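You operate a simulated robot arm through the tools that you are given. There is no shell and no other tool. Be economical: measure what you need, move in short steps, check, and stop when the job is done.

You are at the controls of a simulated robot arm. One attempt, no reset.

JOB
Roll the fan to the yellow mark, lock its wheels, run speed 2.

It is judged by the outcome, as a careful person would: the job done as asked, and still so three seconds after it is handed in. It fails if anything else is knocked over, pushed out of place, dropped, spilled or broken.

ROBOT AND FRAMES
A 7-joint arm with a two-finger parallel gripper on a trunk, on a base that drives. Base frame: it is fixed to the floor where the robot stands at the start and does not move with it; the origin is under the middle of the robot, x ahead of it, y to its left, z up. Readings come in cm, degrees, newtons and seconds.
Its first joint turns from -149.0 to 149.0 degrees. Places, roughly: cooling fan [70, -40, 40]; fan speed selector [80, 0, 70]; wheel lock handle [80, 0, 60]. Payload 3.5 kg.
Tool frame: the origin (TCP) lies between the finger pads and is the grasp point; the fingertips stand 2.3 cm ahead of it; z points along the fingers, y is the line along which they close. Largest opening 9.4 cm; finger width 3.8, thickness 1; the body of the gripper, 5.4 by 9.6 cm, starts 3.9 cm behind the TCP.
Orientation is that of the tool frame in the base frame, as a unit quaternion [x, y, z, w]. With the fingers straight down and closing along the base's y, the tool's x points along the base's -x, its y along +y and its z along -z.

CONTROLS
- The arm moves only by the tool jog_arm. Its argument "plan" is a list of rows, each a list of 7 numbers: the opening in per cent of the stroke, from 0 (shut) to 100 (fully open), then the shift along the base's x, y, z in units of 150 mm (1.0 is 150 mm), then the turn, a rotation vector about the base's x, y, z in units of 60 degrees (1.0 is 60 degrees). In form: [[hand, x, y, z, rx, ry, rz], ...]. A call has 1 to 8 rows; each row is the pose to reach, as a shift and turn from the pose commanded when the call began. A call with a number of a shift or a turn outside -1 to 1 is refused whole. A row lasts 0.2 s, in which the tool goes at most 5 cm and 8.6 degrees; a call with a longer step from one row to the next is refused whole, and so is a gripper value outside its range. A pose out of reach is approached as far as the arm can. The call stops where the force on the tool passes 70 N (or 10 N more than at its start, if that is more) or the arm is blocked; 0.2 s more then pass. Each finger travels about 15.3 cm/s and halts on what it meets, pressing with about 28 N; the grip force reading is that of the motor and also rises with nothing between the fingers. The clock runs only during rows and for 0.2 s after the last one: add rows that repeat a pose to give the fingers time. The reply holds the time, the measured pose of the TCP, the force on the tool along the base axes, the opening and the grip force, in the units named above and with some noise, with the torque about the TCP (base axes, N m) and any sound that the robot's microphone picked up.
- Cameras (640 x 400 px; columns grow to the right, rows downward): "scene" is now at [-26.35, 16.86, 123.85]; the picture's right is [-0.28, -0.96, 0.00], its down [-0.80, 0.24, -0.55] and it looks along [0.53, -0.16, -0.83] (base axes); focal length 214 px, centre (320, 200). "wrist" rides on the gripper at [8.6, 1.6, -7.4] in the tool frame; the picture's right is [-0.18, 0.98, 0.00], its down [-0.58, -0.11, -0.81] and it looks along [-0.79, -0.15, 0.59] (tool axes); focal length 243 px, centre (320, 200). There is no depth. A picture from a camera that has moved, and an enlarged one, comes with that camera's place and axes in the base frame and with its lens.
- grab_frame(camera): a new picture of that camera. No time passes.
- base_move(legs): drives the robot by 1 to 6 legs, each [ahead, left, turn to the left] in cm, cm and degrees, along the robot's own axes; the way and the turn of a leg run together, so that a leg with both is an arc; at most 150 cm and 180 degrees a leg. The arm and the cameras ride along, it lands a little off, and it stops where it bumps. It gives what a move gives.
- pan_tilt(pan, tilt): turns the head with the scene camera to pan (to the left, within 143 degrees either way) and tilt (down, from -29 to 69), counted from straight ahead of the robot. It gives what a move gives.
- inspect(camera, box): a new picture of the part [left, top, right, bottom] of that camera's present view, enlarged. No time passes.
- job_done(): hands the job in; it is judged then, once.

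Go step by step. Nothing tells you exact positions but the pictures and the camera data: compare them with the known pose of the tool, close in by small moves and look again before you grip or let go. The budget is 120 turns and 78 pictures, counting those below and the enlarged ones. Unless the task says otherwise, let go and move clear before handing in, and close with one line.

The tools are called after ">>>" as a command line: name --pt "numbers of a row" for each row, then --argument value for the rest, lists and objects as JSON in quotes. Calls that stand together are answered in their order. jog_arm: Moves the arm, as the interface text tells. Its arguments: {"type":"object","properties":{"plan":{"type":"array","items":{"type":"array","items":{"type":"number"}}}},"required":["plan"]} The other tools are called the same way: base_move (legs) drives the base; pan_tilt (pan, tilt) turns the head that bears the scene camera; grab_frame (camera) takes a picture; inspect (camera, box) takes an enlarged picture of a part of a camera's view; job_done () hands the job in.

At the start:

```text
time: 0.0
tool_pos: [63.85, -4.64, 90.47]
tcp_rot: [0.001, 1.0, 0.0, 0.0]
wrist_force: [-0.1, -0.6, -0.3]
wrist_torque: [0.01, 0.0, 0.03]
width: 9.41
grasp_force: 0.1
robot x, y, heading: [0.08, -0.12, 0.1]
head pan, tilt: [-16.5, 56.3]
```

scene: 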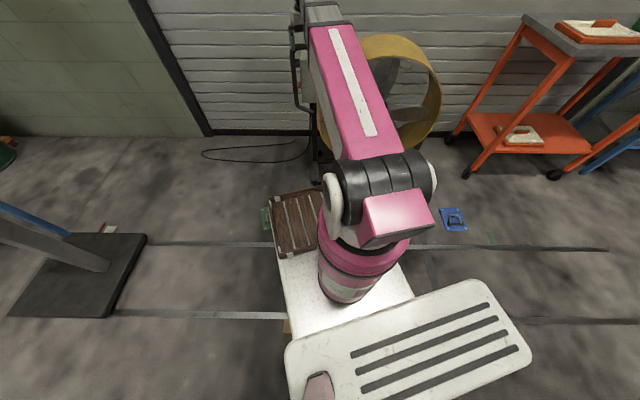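
wrist: 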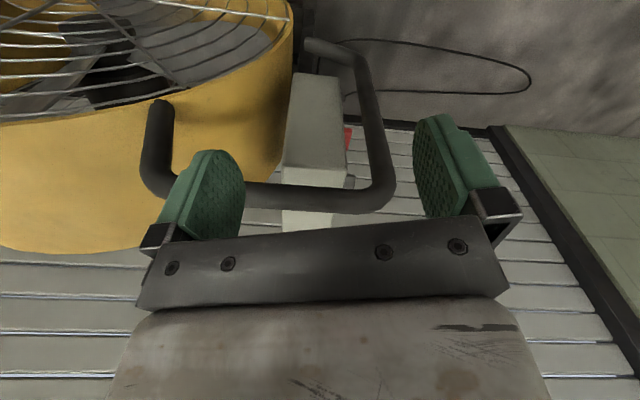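

The arm blocks the view of the fan, which is a yellow drum fan with a handle, near x~70-80. I'll look around with the head first.

>>> pan_tilt --pan -5 --tilt 30

>>> grab_frame --camera "scene"

```text
time: 0.9
tool_pos: [63.76, -4.58, 90.54]
tcp_rot: [0.0, 1.0, 0.0, -0.001]
wrist_force: [0.5, 0.2, -0.3]
wrist_torque: [0.02, 0.01, 0.04]
width: 9.41
grasp_force: 0.2
robot x, y, heading: [0.38, 0.2, 0.1]
head pan, tilt: [-5.0, 30.0]
```

```text
75 pictures are left
camera scene: at [-24.12, 18.08, 127.61], right [-0.09, -1.0, 0.0], down [-0.5, 0.04, -0.87], along [0.86, -0.08, -0.5], focal length 214 px, centre (320, 200)
```

scene: 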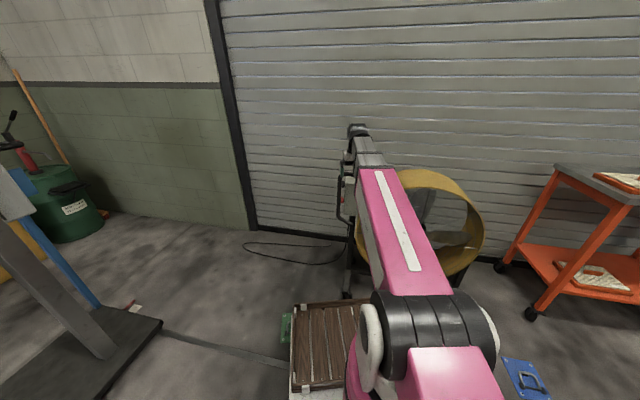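

The arm still hides the fan, and I haven't seen the yellow mark yet. I'll look to the right and to the left.

>>> pan_tilt --pan -60 --tilt 40

>>> grab_frame --camera "scene"

>>> pan_tilt --pan 50 --tilt 40

>>> grab_frame --camera "scene"

```text
time: 2.1
tool_pos: [63.8, -4.62, 90.42]
tcp_rot: [-0.001, 1.0, 0.0, 0.001]
wrist_force: [-0.3, -0.1, 0.0]
wrist_torque: [-0.02, -0.01, -0.02]
width: 9.41
grasp_force: 0.0
robot x, y, heading: [-0.04, 0.31, -0.2]
head pan, tilt: [-60.0, 40.0]
```

```text
74 pictures are left
camera scene: at [-28.88, 11.51, 126.08], right [-0.87, -0.5, 0.0], down [-0.32, 0.56, -0.77], along [0.38, -0.66, -0.64], focal length 214 px, centre (320, 200)
```

scene: 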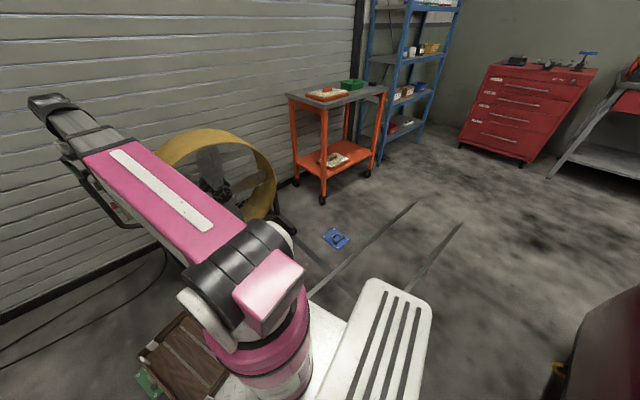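

```text
time: 4.0
tool_pos: [63.75, -4.58, 90.45]
tcp_rot: [0.0, 1.0, 0.0, -0.001]
wrist_force: [-0.3, 0.0, 0.7]
wrist_torque: [-0.01, 0.0, 0.05]
width: 9.38
grasp_force: 0.1
robot x, y, heading: [0.23, -0.33, 0.1]
head pan, tilt: [50.0, 40.0]
```

```text
73 pictures are left
camera scene: at [-27.66, 25.38, 126.08], right [0.77, -0.64, 0.0], down [-0.41, -0.49, -0.77], along [0.49, 0.59, -0.64], focal length 214 px, centre (320, 200)
```

scene: 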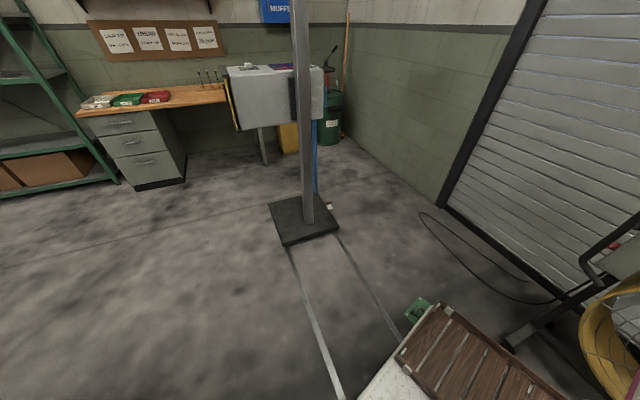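

I see blue and green markers on the floor and a yellow bit at the far right of one picture. I'll look there.

>>> pan_tilt --pan -100 --tilt 50

>>> grab_frame --camera "scene"

>>> pan_tilt --pan 30 --tilt 69

>>> grab_frame --camera "scene"

```text
time: 6.4
tool_pos: [63.77, -4.5, 90.4]
tcp_rot: [-0.001, 1.0, 0.001, 0.0]
wrist_force: [0.4, -0.6, 0.1]
wrist_torque: [-0.02, -0.02, 0.03]
width: 9.4
grasp_force: 0.0
robot x, y, heading: [0.32, -0.27, -0.1]
head pan, tilt: [-100.0, 50.0]
```

```text
72 pictures are left
camera scene: at [-34.47, 11.29, 124.66], right [-0.98, 0.17, 0.0], down [0.13, 0.75, -0.64], along [-0.11, -0.63, -0.77], focal length 214 px, centre (320, 200)
```

scene: 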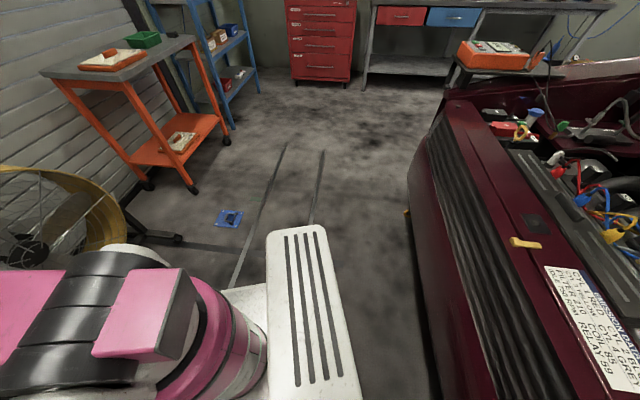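

```text
time: 8.5
tool_pos: [63.89, -4.56, 90.39]
tcp_rot: [0.001, 1.0, 0.0, 0.0]
wrist_force: [-1.0, -0.3, 0.4]
wrist_torque: [-0.02, 0.0, 0.0]
width: 9.39
grasp_force: 0.1
robot x, y, heading: [0.37, 0.12, -0.2]
head pan, tilt: [30.0, 68.8]
```

```text
71 pictures are left
camera scene: at [-28.29, 21.66, 122.47], right [0.5, -0.87, 0.0], down [-0.81, -0.47, -0.36], along [0.31, 0.18, -0.93], focal length 214 px, centre (320, 200)
```

scene: 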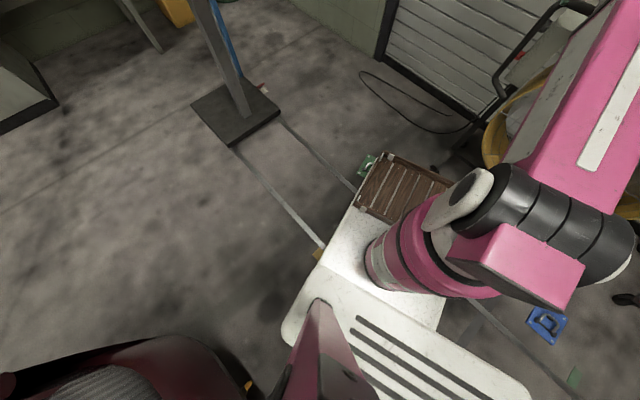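

A yellow patch peeks out under the left side of the robot's base. I'll zoom in on it and the other markers.

>>> inspect --camera "scene" --box '[240, 200, 400, 300]'

>>> inspect --camera "scene" --box '[480, 280, 640, 400]'

>>> inspect --camera "scene" --box '[340, 60, 640, 240]'

```text
4.00 times, centred on (320, 250) of scene
camera zoom: at [-28.29, 21.66, 122.47], right [0.5, -0.87, 0.0], down [-0.81, -0.47, -0.36], along [0.31, 0.18, -0.93], focal length 858 px, centre (320, 0)
```

zoom: 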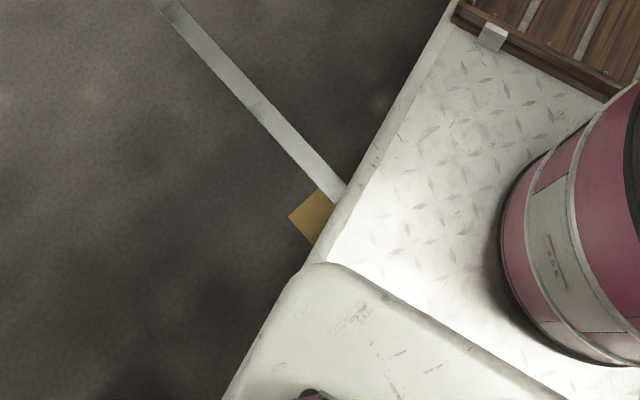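

```text
3.33 times, centred on (560, 340) of scene
camera zoom: at [-28.29, 21.66, 122.47], right [0.5, -0.87, 0.0], down [-0.81, -0.47, -0.36], along [0.31, 0.18, -0.93], focal length 715 px, centre (-480, -267)
```

zoom: 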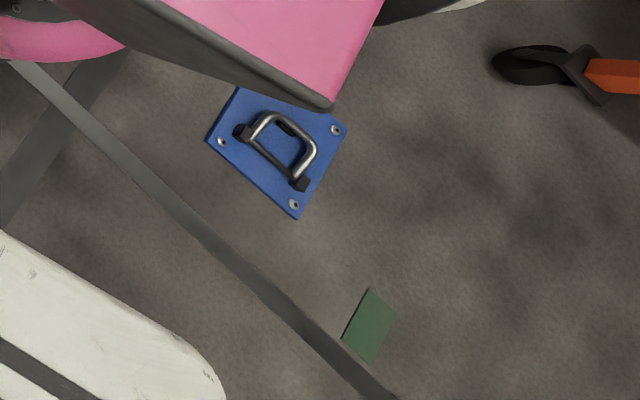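

```text
2.13 times, centred on (490, 150) of scene
camera zoom: at [-28.29, 21.66, 122.47], right [0.5, -0.87, 0.0], down [-0.81, -0.47, -0.36], along [0.31, 0.18, -0.93], focal length 458 px, centre (-43, 307)
```

zoom: 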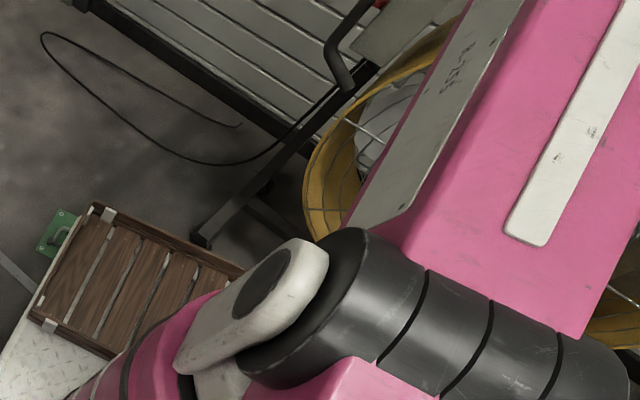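

The flat floor patches (yellow, green) are the marks, and the yellow one is partly under my own base. The anchors (with loops) aren't marks. I need to see how much space there is behind me before driving.

>>> pan_tilt --pan 135 --tilt 50

>>> grab_frame --camera "scene"

>>> pan_tilt --pan 90 --tilt 60

>>> grab_frame --camera "scene"

>>> grab_frame --camera "wrist"

```text
time: 10.3
tool_pos: [63.72, -4.59, 90.4]
tcp_rot: [-0.001, 1.0, -0.001, 0.0]
wrist_force: [-0.3, 0.4, -1.0]
wrist_torque: [0.02, -0.01, 0.0]
width: 9.43
grasp_force: 0.0
robot x, y, heading: [-0.12, 0.21, 0.1]
head pan, tilt: [135.0, 50.0]
```

```text
67 pictures are left
camera scene: at [-38.57, 24.32, 124.66], right [0.71, 0.71, 0.0], down [0.54, -0.54, -0.64], along [-0.45, 0.45, -0.77], focal length 214 px, centre (320, 200)
```

scene: 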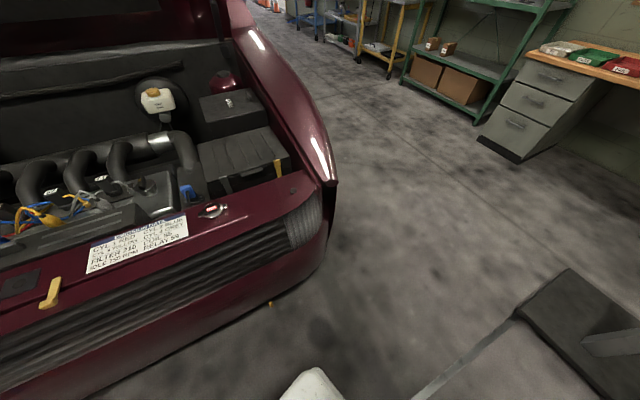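

```text
time: 11.4
tool_pos: [63.78, -4.57, 90.48]
tcp_rot: [0.0, 1.0, 0.0, 0.0]
wrist_force: [-0.5, 0.0, -0.2]
wrist_torque: [0.01, -0.01, 0.02]
width: 9.41
grasp_force: 0.0
robot x, y, heading: [0.32, 0.06, -0.2]
head pan, tilt: [90.0, 60.0]
```

```text
66 pictures are left
camera scene: at [-33.14, 25.54, 123.41], right [1.0, 0.0, 0.0], down [0.0, -0.87, -0.5], along [0.0, 0.5, -0.87], focal length 214 px, centre (320, 200)
```

scene: 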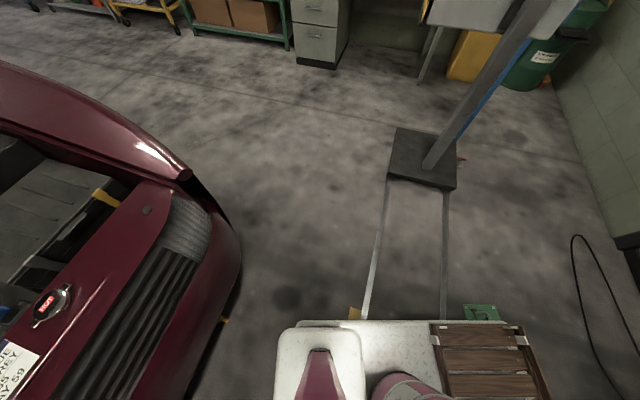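

```text
65 pictures are left
camera wrist: at [55.08, -2.92, 97.88], right [0.18, 0.98, 0.0], down [0.58, -0.11, 0.81], along [0.79, -0.15, -0.59], focal length 243 px, centre (320, 200)
```

wrist: 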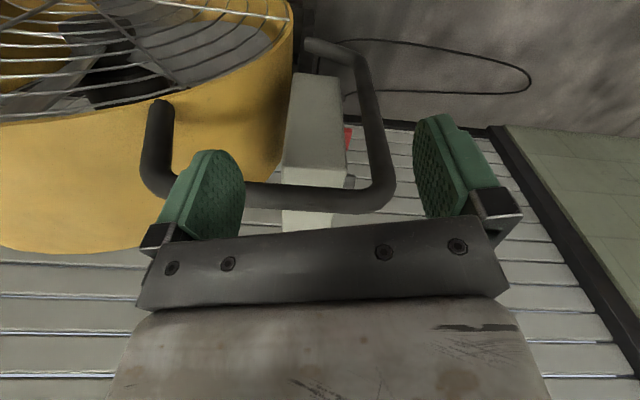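

I now place the robot's footprint at roughly x −43..45, y ±26. The yellow mark is at about (−15, 30), the green anchor at (50, 31), the lift post base from y≈106 at x 13..60, and the car front at x≈−80. I'll back up a little and slide left to uncover the mark and see the fan.

>>> base_move --legs '[[-14, 0, 0], [0, 64, 0]]'

>>> pan_tilt --pan -50 --tilt 40

>>> grab_frame --camera "scene"

```text
time: 15.9
tool_pos: [49.94, 58.84, 90.39]
tcp_rot: [0.002, 1.0, -0.001, 0.0]
wrist_force: [0.4, 0.2, 0.0]
wrist_torque: [0.01, -0.01, -0.01]
width: 9.4
grasp_force: 0.1
robot x, y, heading: [-13.6, 63.41, 0.1]
head pan, tilt: [90.0, 60.0]
```

```text
time: 18.1
tool_pos: [49.96, 58.72, 90.45]
tcp_rot: [0.001, 1.0, 0.0, 0.0]
wrist_force: [0.1, 0.0, -0.5]
wrist_torque: [0.0, -0.01, -0.01]
width: 9.39
grasp_force: 0.1
robot x, y, heading: [-13.77, 63.53, -0.2]
head pan, tilt: [-50.0, 40.0]
```

```text
64 pictures are left
camera scene: at [-41.41, 75.96, 126.08], right [-0.77, -0.64, 0.0], down [-0.41, 0.49, -0.77], along [0.49, -0.59, -0.64], focal length 214 px, centre (320, 200)
```

scene: 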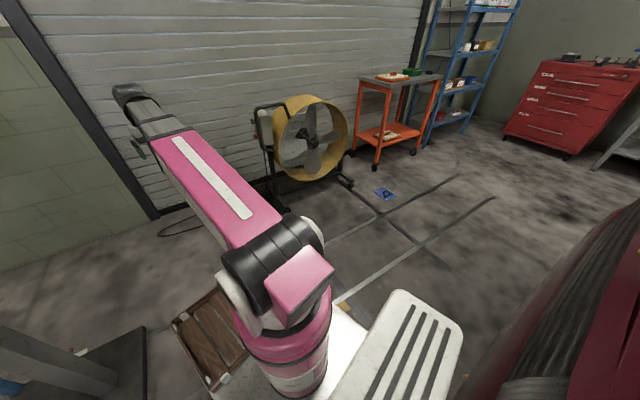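

>>> inspect --camera "scene" --box '[230, 80, 430, 220]'

>>> inspect --camera "scene" --box '[290, 240, 490, 370]'

```text
2.86 times, centred on (330, 150) of scene
camera zoom: at [-41.41, 75.96, 126.08], right [-0.77, -0.64, 0.0], down [-0.41, 0.49, -0.77], along [0.49, -0.59, -0.64], focal length 613 px, centre (291, 343)
```

zoom: 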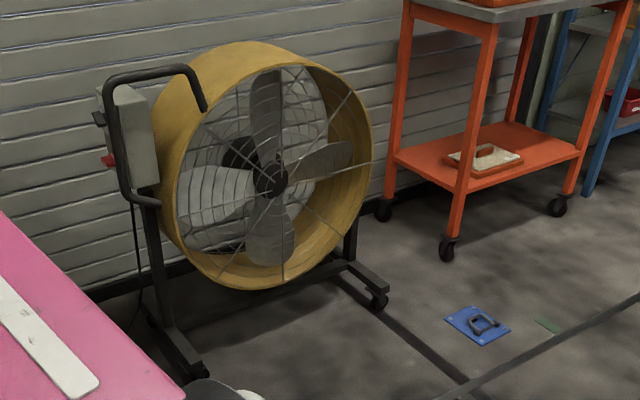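

```text
3.08 times, centred on (390, 305) of scene
camera zoom: at [-41.41, 75.96, 126.08], right [-0.77, -0.64, 0.0], down [-0.41, 0.49, -0.77], along [0.49, -0.59, -0.64], focal length 660 px, centre (105, -123)
```

zoom: 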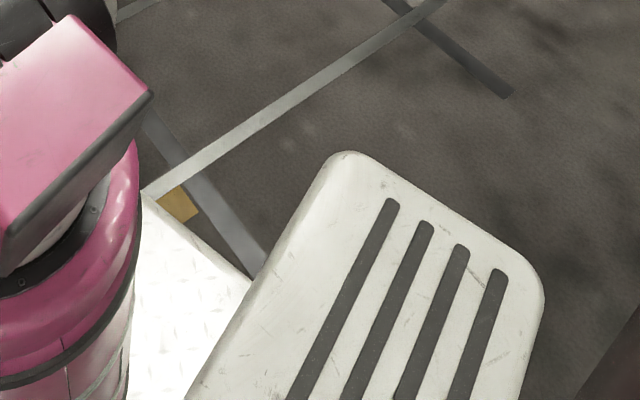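

The fan has two feet with casters, a control box on its +y side, and a C-shaped handle. The handle's top bar runs from about (71,−0.5,87) to (68,−20,85), with a vertical outer bar below its outer end. I plan to back in along x near y≈−3, grip the top bar from above and tow, keeping clear of the anchors at (12,−87) and (50,31). First I'll turn the gripper so it closes along x.

>>> jog_arm --pt "100 0 0 0.1 0 0 -0.14" --pt "100 0 0 0.2 0 0 -0.28" --pt "100 0 0 0.3 0 0 -0.42" --pt "100 0 0 0.4 0 0 -0.56" --pt "100 0 0 0.4 0 0 -0.7" --pt "100 0 0 0.4 0 0 -0.84" --pt "100 0 0 0.4 0 0 -0.98"

>>> jog_arm --pt "100 0 0 0 0 0 -0.13" --pt "100 0 0 0 0 0 -0.26" --pt "100 0 0 0 0 0 -0.39" --pt "100 0 0 0 0 0 -0.4"

>>> base_move --legs '[[0, -66, 0], [7, 0, 0]]'

>>> grab_frame --camera "wrist"

```text
time: 19.7
tool_pos: [50.0, 58.89, 96.43]
tcp_rot: [0.493, 0.87, 0.001, -0.001]
wrist_force: [-1.1, -0.7, -0.2]
wrist_torque: [0.01, 0.04, -0.01]
width: 9.4
grasp_force: 0.0
robot x, y, heading: [-13.53, 63.74, -0.3]
head pan, tilt: [-50.0, 40.0]
```

```text
time: 20.7
tool_pos: [50.04, 58.95, 96.46]
tcp_rot: [0.663, 0.749, 0.0, 0.0]
wrist_force: [1.0, 0.1, -0.4]
wrist_torque: [0.03, -0.01, 0.0]
width: 9.4
grasp_force: 0.0
robot x, y, heading: [-13.71, 63.67, 0.1]
head pan, tilt: [-50.0, 40.0]
```

```text
time: 25.0
tool_pos: [56.61, -7.91, 96.51]
tcp_rot: [0.665, 0.747, -0.001, 0.0]
wrist_force: [0.3, -0.1, 0.2]
wrist_torque: [0.0, -0.04, -0.01]
width: 9.41
grasp_force: 0.0
robot x, y, heading: [-7.04, -2.51, -0.5]
head pan, tilt: [-50.0, 40.0]
```

```text
61 pictures are left
camera wrist: at [57.26, 1.01, 103.9], right [1.0, -0.07, 0.0], down [-0.04, -0.59, 0.81], along [-0.06, -0.8, -0.59], focal length 243 px, centre (320, 200)
```

wrist: 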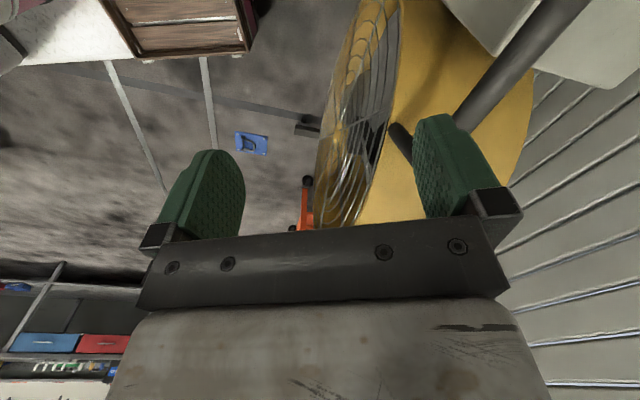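

The bar sits to the +x side of the fingers; I estimate its middle at (69,−10,86). I'll move above it, narrow the fingers to ~6 cm and look.

>>> jog_arm --pt "70 0.27 -0.05 0 0 0 -0.03" --pt "70 0.54 -0.1 0 0 0 -0.06" --pt "70 0.83 -0.14 0 0 0 -0.09" --pt "70 0.83 -0.14 -0.1 0 0 -0.09"

>>> grab_frame --camera "wrist"

>>> pan_tilt --pan 15 --tilt 30

>>> grab_frame --camera "scene"

```text
time: 26.0
tool_pos: [69.02, -9.96, 95.09]
tcp_rot: [0.699, 0.715, 0.0, 0.0]
wrist_force: [0.9, 0.7, -0.3]
wrist_torque: [-0.04, 0.0, 0.02]
width: 6.6
grasp_force: 0.0
robot x, y, heading: [-7.4, -2.49, -0.6]
head pan, tilt: [-50.0, 40.0]
```

```text
60 pictures are left
camera wrist: at [70.46, -1.3, 102.51], right [0.99, -0.16, 0.0], down [-0.1, -0.58, 0.81], along [-0.13, -0.8, -0.59], focal length 243 px, centre (320, 200)
```

wrist: 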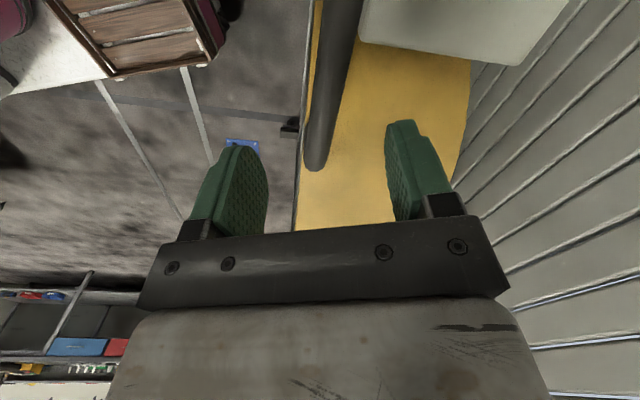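

```text
time: 27.4
tool_pos: [68.98, -10.05, 95.13]
tcp_rot: [0.699, 0.715, 0.0, 0.0]
wrist_force: [0.4, -0.2, -0.1]
wrist_torque: [0.02, 0.03, 0.02]
width: 6.59
grasp_force: 0.0
robot x, y, heading: [-6.92, -2.43, -0.4]
head pan, tilt: [15.0, 30.0]
```

```text
59 pictures are left
camera scene: at [-31.24, 18.72, 127.61], right [0.25, -0.97, 0.0], down [-0.48, -0.12, -0.87], along [0.84, 0.22, -0.5], focal length 214 px, centre (320, 200)
```

scene: 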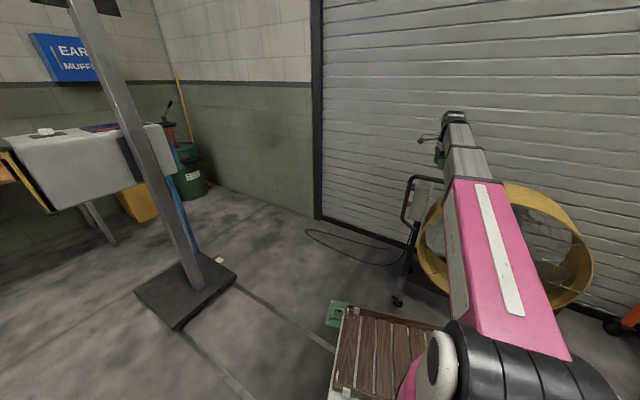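

The bar lies right under the open fingers, slanted about 16°. The box ends near y≈−10, so I'll grip at (69,−13.5), line the fingers up with the slant, then go down.

>>> jog_arm --pt "70 0 -0.12 0 0 0 -0.13" --pt "70 0.0 -0.23 0 0 0 -0.27" --pt "70 0 -0.23 -0.13 0 0 -0.27" --pt "70 0 -0.23 -0.25 0 0 -0.27"

>>> grab_frame --camera "wrist"

```text
time: 28.4
tool_pos: [69.32, -13.48, 91.29]
tcp_rot: [0.793, 0.609, 0.0, 0.0]
wrist_force: [0.0, 0.2, -0.1]
wrist_torque: [-0.01, 0.01, -0.03]
width: 6.59
grasp_force: 0.0
robot x, y, heading: [-7.08, -2.62, -0.6]
head pan, tilt: [15.0, 30.0]
```

```text
58 pictures are left
camera wrist: at [72.98, -5.5, 98.65], right [0.9, -0.43, 0.0], down [-0.26, -0.53, 0.81], along [-0.35, -0.73, -0.59], focal length 243 px, centre (320, 200)
```

wrist: 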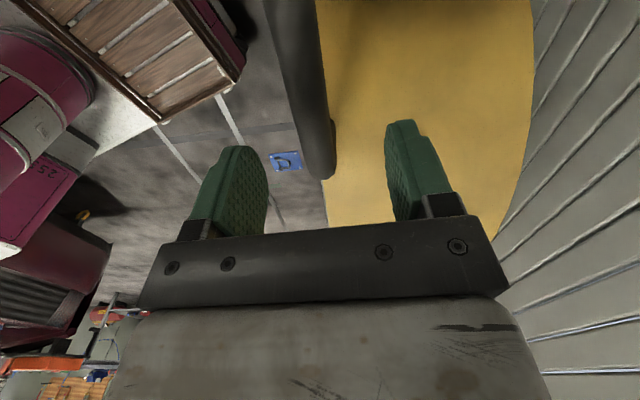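

>>> jog_arm --pt "70 -0.05 0.03 -0.1 0 0 0" --pt "70 -0.05 0.03 -0.2 0 0 0" --pt "70 -0.05 0.03 -0.3 0 0 0"

>>> grab_frame --camera "wrist"

```text
time: 29.2
tool_pos: [68.54, -12.94, 86.58]
tcp_rot: [0.792, 0.61, 0.0, 0.0]
wrist_force: [-0.2, -0.7, 0.4]
wrist_torque: [0.06, -0.03, 0.03]
width: 6.57
grasp_force: 0.0
robot x, y, heading: [-6.81, -2.72, -0.4]
head pan, tilt: [15.0, 30.0]
```

```text
57 pictures are left
camera wrist: at [72.22, -4.99, 94.12], right [0.9, -0.43, 0.0], down [-0.26, -0.53, 0.81], along [-0.35, -0.73, -0.59], focal length 243 px, centre (320, 200)
```

wrist: 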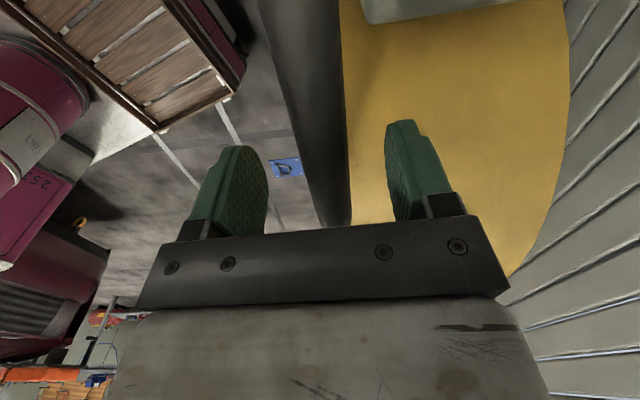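

The bar is now between the fingers. I'll close on it.

>>> jog_arm --pt "40 0 0 0 0 0 0" --pt "10 0 0 0 0 0 0" --pt "0 0 0 0 0 0 0" --pt "0 0 0 0 0 0 0"

>>> grab_frame --camera "wrist"

```text
time: 30.2
tool_pos: [68.81, -13.04, 86.66]
tcp_rot: [0.793, 0.609, 0.002, 0.002]
wrist_force: [34.1, -6.8, -1.6]
wrist_torque: [-0.42, -0.08, -1.92]
width: 2.32
grasp_force: 44.7
robot x, y, heading: [-6.85, -2.82, -0.5]
head pan, tilt: [15.0, 30.0]
```

```text
56 pictures are left
camera wrist: at [72.51, -5.07, 94.13], right [0.9, -0.43, 0.01], down [-0.26, -0.53, 0.81], along [-0.35, -0.73, -0.59], focal length 243 px, centre (320, 200)
```

wrist: 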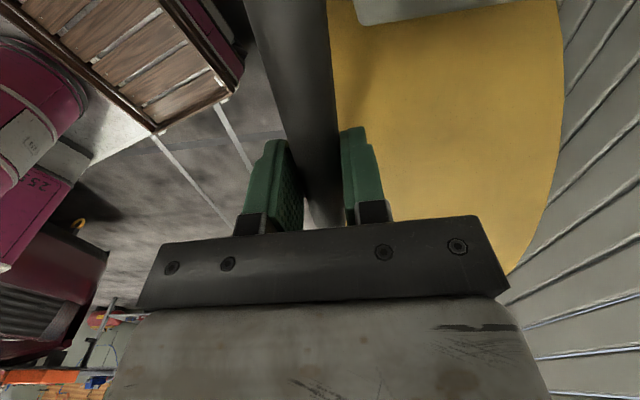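

The bar is gripped a little off centre with about 34 N of side load. I'll ease the tool toward +x to centre it.

>>> jog_arm --pt "0 0.025 -0.007 0 0 0 0" --pt "0 0.05 -0.012 0 0 0 0" --pt "0 0.05 -0.012 0 0 0 0"

```text
time: 31.0
tool_pos: [68.66, -13.05, 86.8]
tcp_rot: [0.793, 0.61, -0.002, -0.002]
wrist_force: [-16.1, -2.3, -2.7]
wrist_torque: [1.04, -0.52, -1.77]
width: 2.32
grasp_force: 44.9
robot x, y, heading: [-6.88, -2.74, -0.7]
head pan, tilt: [15.0, 30.0]
```

The bar is firmly held. I'll test how it rolls with a small arm pull toward −x/+y.

>>> jog_arm --pt "0 -0.1 0 0 0 0 0" --pt "0 -0.2 0.0 0 0 0 0" --pt "0 -0.3 0.0 0 0 0 0" --pt "0 -0.3 0.0 0 0 0 0"

>>> grab_frame --camera "wrist"

```text
time: 31.5
tool_pos: [68.65, -13.09, 86.7]
tcp_rot: [0.794, 0.608, 0.008, 0.007]
wrist_force: [8.6, 0.4, -20.6]
wrist_torque: [-0.06, -0.21, -2.09]
width: 2.33
grasp_force: 44.7
robot x, y, heading: [-6.85, -2.63, -0.8]
head pan, tilt: [15.0, 30.0]
stopped in row 2: the force on the tool passed its limit at 85 N (the readings are from after the stop); the commanded pose is now the measured one
```

```text
55 pictures are left
camera wrist: at [72.37, -5.09, 94.19], right [0.9, -0.43, 0.02], down [-0.27, -0.53, 0.8], along [-0.34, -0.73, -0.6], focal length 243 px, centre (320, 200)
```

wrist: 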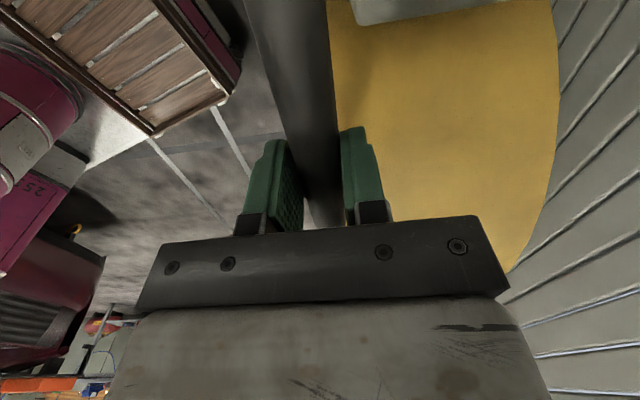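

The fan doesn't budge at 85 N, so the wheels seem to be locked already. I'll let go, back off and look at the lock lever and selector on the box's outer face.

>>> jog_arm --pt "40 0 0 0 0 0 0" --pt "70 0 0 0 0 0 0" --pt "70 0 0 0.15 0 0 0" --pt "70 0 0 0.4 0 0 0" --pt "70 0 0 0.7 0 0 0" --pt "70 0 0 0.8 0 0 0"

>>> inspect --camera "scene" --box '[380, 150, 460, 320]'

```text
time: 32.9
tool_pos: [68.7, -13.05, 98.87]
tcp_rot: [0.792, 0.61, 0.008, 0.008]
wrist_force: [0.1, 0.5, 0.7]
wrist_torque: [0.02, 0.01, 0.01]
width: 6.57
grasp_force: 0.1
robot x, y, heading: [-6.55, -2.99, -0.5]
head pan, tilt: [15.0, 30.0]
```

```text
2.35 times, centred on (420, 235) of scene
camera zoom: at [-31.15, 18.73, 127.61], right [0.25, -0.97, 0.0], down [-0.48, -0.13, -0.87], along [0.84, 0.22, -0.5], focal length 505 px, centre (85, 118)
```

zoom: 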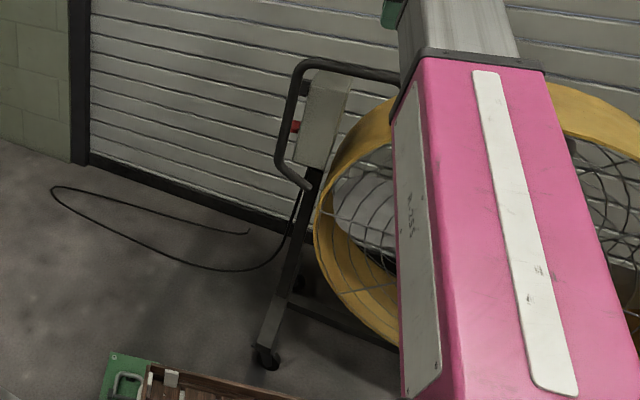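

>>> jog_arm --pt "70 0.0 0.3 0.05 0 0 0.05" --pt "70 0.1 0.6 0.05 0 0 0.1" --pt "70 0.2 0.9 0.0 0 0 0.15" --pt "70 0.35 1.0 -0.1 0 0 0.2" --pt "70 0.5 1.0 -0.2 0 0 0.25" --pt "70 0.6 1.0 -0.4 0 0 0.3" --pt "70 0.7 1.0 -0.6 0 0 0.35"

>>> jog_arm --pt "70 0 0.25 0 0 0 0.1" --pt "70 0 0.5 0 0 0 0.1"

>>> grab_frame --camera "wrist"

```text
time: 34.5
tool_pos: [79.14, 1.89, 89.81]
tcp_rot: [0.667, 0.745, 0.011, 0.005]
wrist_force: [-0.6, -0.2, 0.1]
wrist_torque: [0.01, -0.05, 0.0]
width: 6.58
grasp_force: 0.1
robot x, y, heading: [-6.7, -2.65, -0.6]
head pan, tilt: [15.0, 30.0]
```

```text
time: 35.1
tool_pos: [79.15, 9.41, 89.87]
tcp_rot: [0.628, 0.778, 0.01, 0.006]
wrist_force: [0.1, 0.2, 1.0]
wrist_torque: [0.02, 0.01, -0.02]
width: 6.57
grasp_force: 0.1
robot x, y, heading: [-7.14, -2.61, -0.9]
head pan, tilt: [15.0, 30.0]
```

```text
53 pictures are left
camera wrist: at [78.74, 18.15, 97.3], right [1.0, 0.03, 0.02], down [0.0, -0.6, 0.8], along [0.03, -0.8, -0.6], focal length 243 px, centre (320, 200)
```

wrist: 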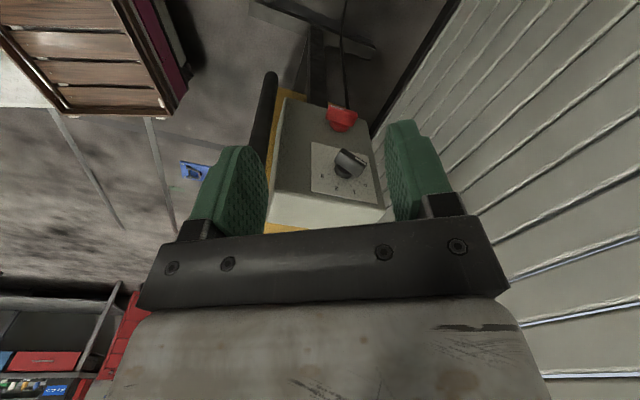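

>>> inspect --camera "wrist" --box '[240, 60, 420, 240]'

```text
2.22 times, centred on (330, 150) of wrist
camera zoom: at [78.74, 18.15, 97.3], right [1.0, 0.03, 0.02], down [0.0, -0.6, 0.8], along [0.03, -0.8, -0.6], focal length 539 px, centre (298, 311)
```

zoom: 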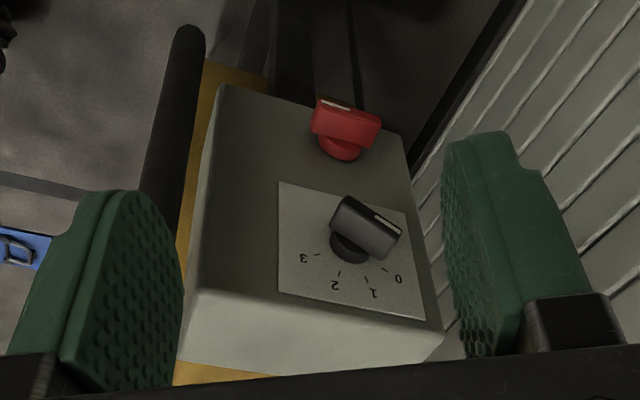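

The box's outer face has a black speed knob, now pointing at 0, with 0‑1‑2‑3 around it. A red handle sits below it, presumably the wheel lock. I place the knob at about (82.3,−2.4,78) and the red handle at (82.5,−2.5,69.5), on a face turned about 18° (normal (.32,.95)). I'll relocate the base to the +y side, staying between the anchor and the lift post, to work the face head-on.

>>> base_move --legs '[[-9, 0, 0], [0, 71, 0], [36, 0, 0]]'

>>> grab_frame --camera "wrist"

>>> pan_tilt --pan -60 --tilt 40

>>> grab_frame --camera "scene"

```text
time: 41.6
tool_pos: [107.21, 80.75, 89.82]
tcp_rot: [0.628, 0.778, 0.01, 0.005]
wrist_force: [-0.5, 0.5, 0.1]
wrist_torque: [-0.01, 0.0, 0.01]
width: 6.58
grasp_force: 0.0
robot x, y, heading: [20.99, 68.83, -0.4]
head pan, tilt: [15.0, 30.0]
```

```text
51 pictures are left
camera wrist: at [106.67, 89.57, 97.3], right [1.0, 0.03, 0.02], down [0.0, -0.6, 0.8], along [0.04, -0.8, -0.6], focal length 243 px, centre (320, 200)
```

wrist: 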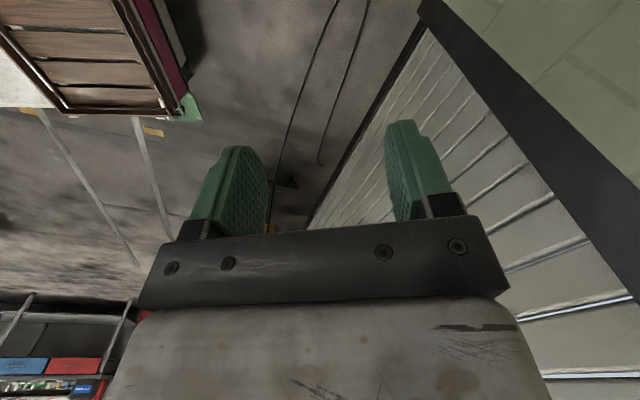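

```text
time: 43.1
tool_pos: [107.07, 80.75, 89.89]
tcp_rot: [0.627, 0.779, 0.01, 0.005]
wrist_force: [0.3, 0.4, 0.0]
wrist_torque: [0.0, -0.04, 0.0]
width: 6.56
grasp_force: 0.0
robot x, y, heading: [20.74, 68.43, -0.6]
head pan, tilt: [-60.0, 40.0]
```

```text
50 pictures are left
camera scene: at [-7.76, 80.35, 126.08], right [-0.87, -0.49, 0.0], down [-0.32, 0.56, -0.77], along [0.38, -0.67, -0.64], focal length 214 px, centre (320, 200)
```

scene: 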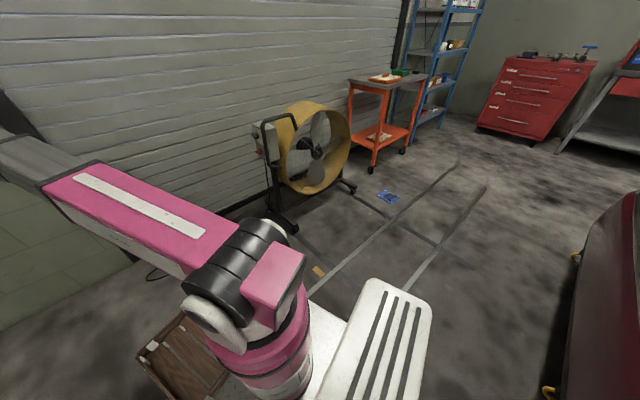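

A second yellow-looking patch shows at about (31,13), besides the one at (−15,25). I need to compare them closely.

>>> inspect --camera "wrist" --box '[0, 70, 180, 190]'

>>> inspect --camera "scene" --box '[280, 180, 500, 310]'

>>> pan_tilt --pan -90 --tilt 45

>>> grab_frame --camera "scene"

```text
3.33 times, centred on (90, 130) of wrist
camera zoom: at [106.67, 89.58, 97.3], right [1.0, 0.03, 0.02], down [0.0, -0.6, 0.8], along [0.04, -0.8, -0.6], focal length 809 px, centre (1087, 433)
```

zoom: 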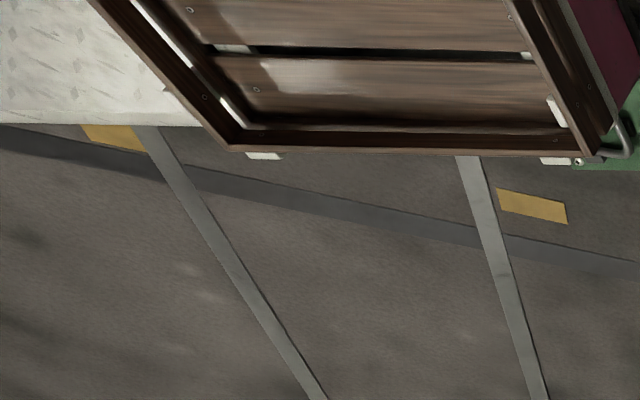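

```text
2.91 times, centred on (390, 245) of scene
camera zoom: at [-7.76, 80.35, 126.08], right [-0.87, -0.49, 0.0], down [-0.32, 0.56, -0.77], along [0.38, -0.67, -0.64], focal length 624 px, centre (116, 69)
```

zoom: 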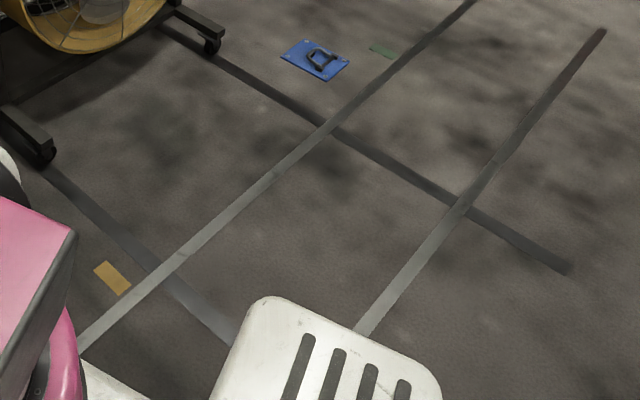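

```text
time: 44.0
tool_pos: [107.09, 80.8, 89.83]
tcp_rot: [0.628, 0.778, 0.01, 0.006]
wrist_force: [-0.4, -0.5, 0.5]
wrist_torque: [-0.04, 0.02, 0.01]
width: 6.6
grasp_force: 0.0
robot x, y, heading: [20.78, 68.56, -0.5]
head pan, tilt: [-90.0, 45.0]
```

```text
47 pictures are left
camera scene: at [-12.01, 79.61, 125.35], right [-1.0, 0.01, 0.0], down [0.0, 0.71, -0.71], along [0.0, -0.71, -0.71], focal length 214 px, centre (320, 200)
```

scene: 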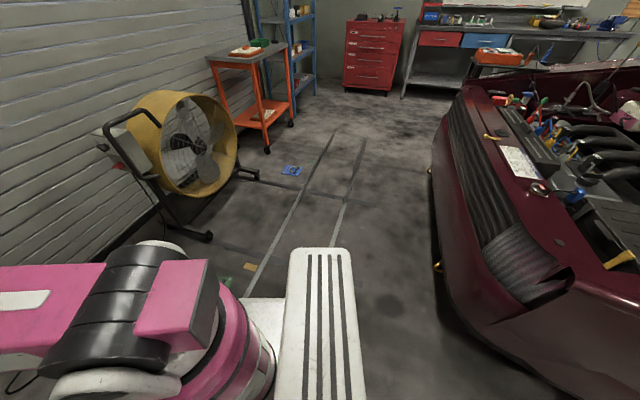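

The dark strips on the floor line up with the fan's feet like tracks, and both yellow patches sit beside the left one. I'll look over the whole floor area and compare colours.

>>> inspect --camera "scene" --box '[180, 140, 480, 330]'

>>> inspect --camera "wrist" --box '[10, 100, 50, 125]'

>>> inspect --camera "wrist" --box '[132, 118, 172, 143]'

```text
2.11 times, centred on (330, 235) of scene
camera zoom: at [-12.01, 79.61, 125.35], right [-1.0, 0.01, 0.0], down [0.0, 0.71, -0.71], along [0.0, -0.71, -0.71], focal length 452 px, centre (299, 126)
```

zoom: 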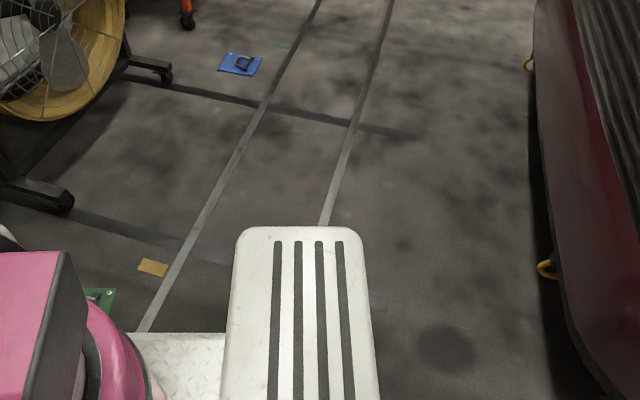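

```text
16.00 times, centred on (30, 112) of wrist
camera zoom: at [106.67, 89.57, 97.3], right [1.0, 0.03, 0.02], down [0.0, -0.6, 0.8], along [0.04, -0.8, -0.6], focal length 3882 px, centre (4960, 1600)
```

zoom: 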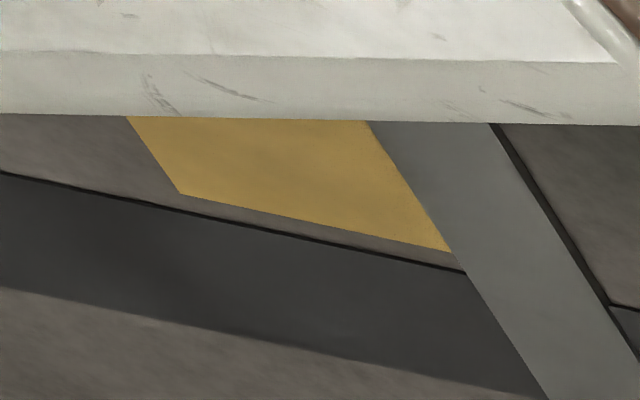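

```text
16.00 times, centred on (152, 130) of wrist
camera zoom: at [106.67, 89.57, 97.3], right [1.0, 0.03, 0.02], down [0.0, -0.6, 0.8], along [0.04, -0.8, -0.6], focal length 3882 px, centre (3008, 1312)
```

zoom: 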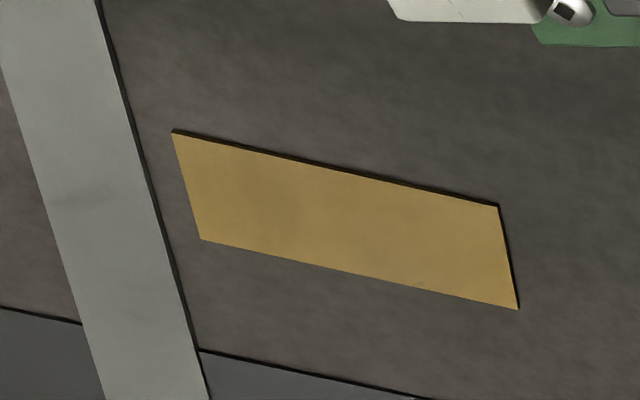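

Both patches are the same yellow, lying beside the left strip, at about (32,14) and (−15,27). I'll settle which one counts after the robot moves away. First I unlock the wheels: I'll bring the tool round and tilt it horizontal to face the panel.

>>> jog_arm --pt "70 -0.14 -0.14 0 0 0 0.125" --pt "70 -0.28 -0.28 0 0 0 0.25" --pt "70 -0.42 -0.42 0 0 0 0.375" --pt "70 -0.56 -0.56 0 0 0 0.5" --pt "70 -0.7 -0.7 0 0 0 0.625" --pt "70 -0.84 -0.84 0 0 0 0.75" --pt "70 -0.98 -0.98 0 0 0 0.875" --pt "70 -1 -1 0 0 0 0.99"

>>> jog_arm --pt "70 -0.03 -0.14 0 -0.125 0.042 0" --pt "70 -0.05 -0.28 0 -0.25 0.084 0" --pt "70 -0.1 -0.42 0 -0.375 0.125 0" --pt "70 -0.13 -0.56 0 -0.5 0.167 0" --pt "70 -0.15 -0.7 0 -0.625 0.209 0" --pt "70 -0.17 -0.84 0 -0.711 0.238 0"

>>> jog_arm --pt "70 0 0 0 -0.125 0.042 0" --pt "70 0 0 0 -0.25 0.084 0" --pt "70 0 0 0 -0.375 0.125 0" --pt "70 0 0 0 -0.5 0.167 0" --pt "70 0 0 0 -0.625 0.209 0" --pt "70 0 0 0 -0.711 0.238 0"

>>> grab_frame --camera "wrist"

```text
time: 45.8
tool_pos: [91.95, 65.87, 89.81]
tcp_rot: [0.159, 0.987, 0.012, -0.001]
wrist_force: [0.0, -0.1, 0.2]
wrist_torque: [0.01, -0.01, 0.01]
width: 6.57
grasp_force: 0.2
robot x, y, heading: [20.94, 68.84, -0.4]
head pan, tilt: [-90.0, 45.0]
```

```text
time: 47.2
tool_pos: [89.64, 53.31, 89.77]
tcp_rot: [0.147, 0.916, -0.368, -0.062]
wrist_force: [0.7, -0.8, 0.0]
wrist_torque: [-0.02, 0.01, -0.01]
width: 6.57
grasp_force: 0.0
robot x, y, heading: [21.42, 68.63, -0.5]
head pan, tilt: [-90.0, 45.0]
```

```text
time: 48.0
tool_pos: [89.57, 53.32, 89.64]
tcp_rot: [0.15, 0.841, -0.514, -0.079]
wrist_force: [4.4, 0.1, -14.2]
wrist_torque: [-1.75, -0.91, -0.4]
width: 6.58
grasp_force: 0.0
robot x, y, heading: [21.25, 68.92, -0.7]
head pan, tilt: [-90.0, 45.0]
stopped in row 3: the force on the tool passed its limit at 101 N (the readings are from after the stop); the commanded pose is now the measured one
```

```text
43 pictures are left
camera wrist: at [83.79, 63.16, 91.4], right [0.34, 0.36, -0.87], down [0.76, 0.44, 0.48], along [0.55, -0.83, -0.12], focal length 243 px, centre (320, 200)
```

wrist: 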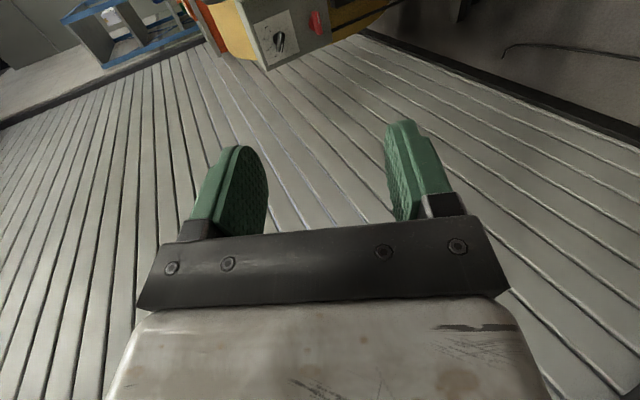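

The tilt was blocked at about 60°, probably hand against forearm. I'll look at the arm's shape.

>>> pan_tilt --pan -15 --tilt 30

>>> grab_frame --camera "scene"

```text
time: 49.5
tool_pos: [89.49, 53.36, 89.72]
tcp_rot: [0.151, 0.84, -0.515, -0.079]
wrist_force: [2.6, -1.3, -27.7]
wrist_torque: [-3.2, -1.8, -0.17]
width: 6.57
grasp_force: 0.0
robot x, y, heading: [21.35, 68.49, -0.3]
head pan, tilt: [-15.0, 30.0]
```

```text
42 pictures are left
camera scene: at [-3.24, 85.33, 127.61], right [-0.27, -0.96, 0.0], down [-0.48, 0.13, -0.87], along [0.83, -0.23, -0.5], focal length 214 px, centre (320, 200)
```

scene: 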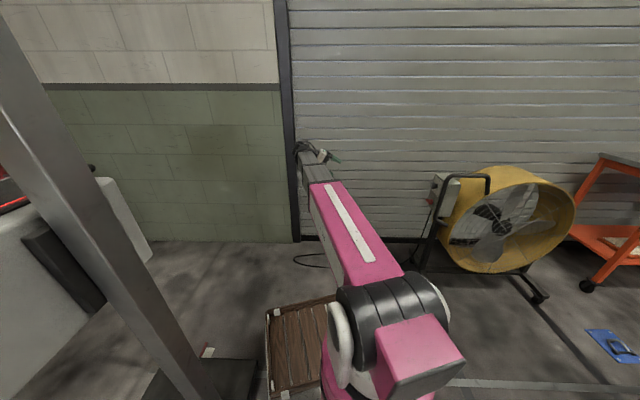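

The camera side of the hand faces the forearm, which likely causes the contact. I'll back the tilt off and roll the hand about its own axis so the camera points away from the arm.

>>> jog_arm --pt "70 0 0 0 0.12 -0.04 0" --pt "70 0 0 0 0.24 -0.08 0" --pt "70 0 -0.1 0 0.284 -0.095 0"

>>> jog_arm --pt "70 0 -0.05 0 -0.028 -0.084 -0.088" --pt "70 0 -0.1 0 -0.056 -0.168 -0.177" --pt "70 0 -0.15 0 -0.084 -0.251 -0.265" --pt "70 0 -0.2 0 -0.112 -0.335 -0.354" --pt "70 0 -0.25 0 -0.14 -0.419 -0.442" --pt "70 0 -0.3 0 -0.168 -0.503 -0.53" --pt "70 0 -0.35 0 -0.196 -0.586 -0.619" --pt "70 0 -0.4 0 -0.224 -0.67 -0.707"

>>> jog_arm --pt "70 0 -0.05 0 -0.028 -0.084 -0.088" --pt "70 0 -0.1 0 -0.056 -0.168 -0.177" --pt "70 0 -0.15 0 -0.084 -0.251 -0.265" --pt "70 0 -0.2 0 -0.112 -0.335 -0.354" --pt "70 0 -0.25 0 -0.14 -0.419 -0.442" --pt "70 0 -0.3 0 -0.168 -0.503 -0.53" --pt "70 0 -0.35 0 -0.196 -0.586 -0.619" --pt "70 0 -0.4 0 -0.224 -0.67 -0.707"

>>> grab_frame --camera "wrist"

```text
time: 50.2
tool_pos: [89.4, 51.8, 89.67]
tcp_rot: [0.16, 0.911, -0.376, -0.059]
wrist_force: [0.4, 0.0, 0.2]
wrist_torque: [-0.02, 0.0, -0.01]
width: 6.58
grasp_force: 0.0
robot x, y, heading: [21.22, 68.42, -0.4]
head pan, tilt: [-15.0, 30.0]
```

```text
time: 52.0
tool_pos: [89.45, 45.68, 89.69]
tcp_rot: [0.594, 0.709, -0.353, 0.14]
wrist_force: [-0.2, 0.4, 0.4]
wrist_torque: [0.0, -0.01, -0.01]
width: 6.55
grasp_force: 0.2
robot x, y, heading: [21.35, 68.78, -0.3]
head pan, tilt: [-15.0, 30.0]
```

```text
time: 53.9
tool_pos: [89.4, 39.85, 89.66]
tcp_rot: [0.869, 0.317, -0.235, 0.299]
wrist_force: [-0.3, -0.8, 0.4]
wrist_torque: [0.01, -0.02, 0.01]
width: 6.59
grasp_force: 0.0
robot x, y, heading: [20.68, 68.73, -0.6]
head pan, tilt: [-15.0, 30.0]
```

```text
41 pictures are left
camera wrist: at [98.13, 47.37, 90.38], right [0.55, -0.68, 0.47], down [-0.3, 0.37, 0.88], along [-0.78, -0.63, 0.0], focal length 243 px, centre (320, 200)
```

wrist: 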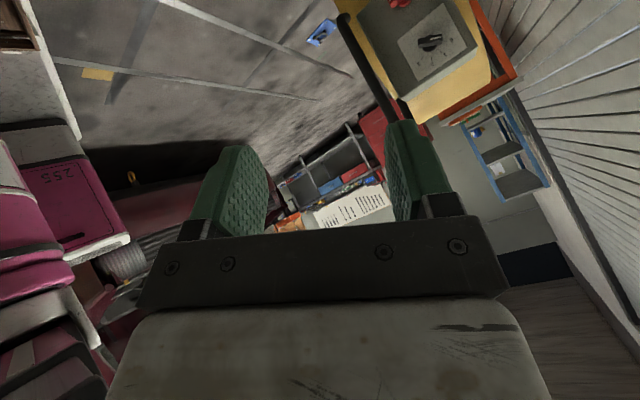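

>>> jog_arm --pt "70 0 -0.1 -0.1 -0.125 0.042 0" --pt "70 0 -0.2 -0.2 -0.25 0.084 0" --pt "70 0 -0.3 -0.3 -0.375 0.125 0" --pt "70 0 -0.4 -0.5 -0.5 0.167 0" --pt "70 0 -0.5 -0.7 -0.625 0.209 0" --pt "70 0 -0.6 -0.9 -0.711 0.238 0"

>>> grab_frame --camera "wrist"

```text
time: 55.2
tool_pos: [89.64, 30.73, 76.29]
tcp_rot: [0.665, 0.244, -0.438, 0.553]
wrist_force: [0.2, -0.4, -0.3]
wrist_torque: [0.0, 0.0, -0.03]
width: 6.58
grasp_force: 0.0
robot x, y, heading: [21.2, 68.71, -0.4]
head pan, tilt: [-15.0, 30.0]
```

```text
40 pictures are left
camera wrist: at [97.41, 36.05, 69.66], right [0.71, -0.23, 0.67], down [-0.13, 0.89, 0.44], along [-0.7, -0.4, 0.6], focal length 243 px, centre (320, 200)
```

wrist: 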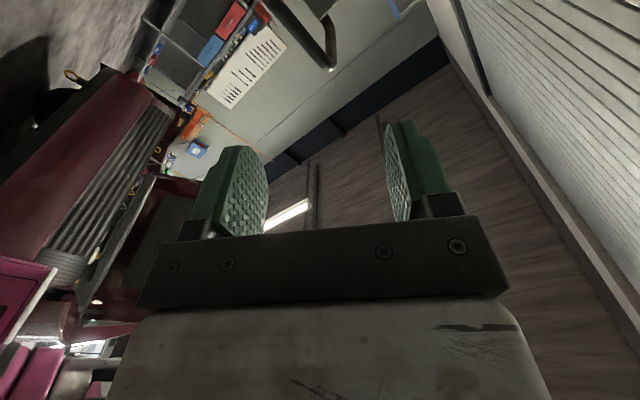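

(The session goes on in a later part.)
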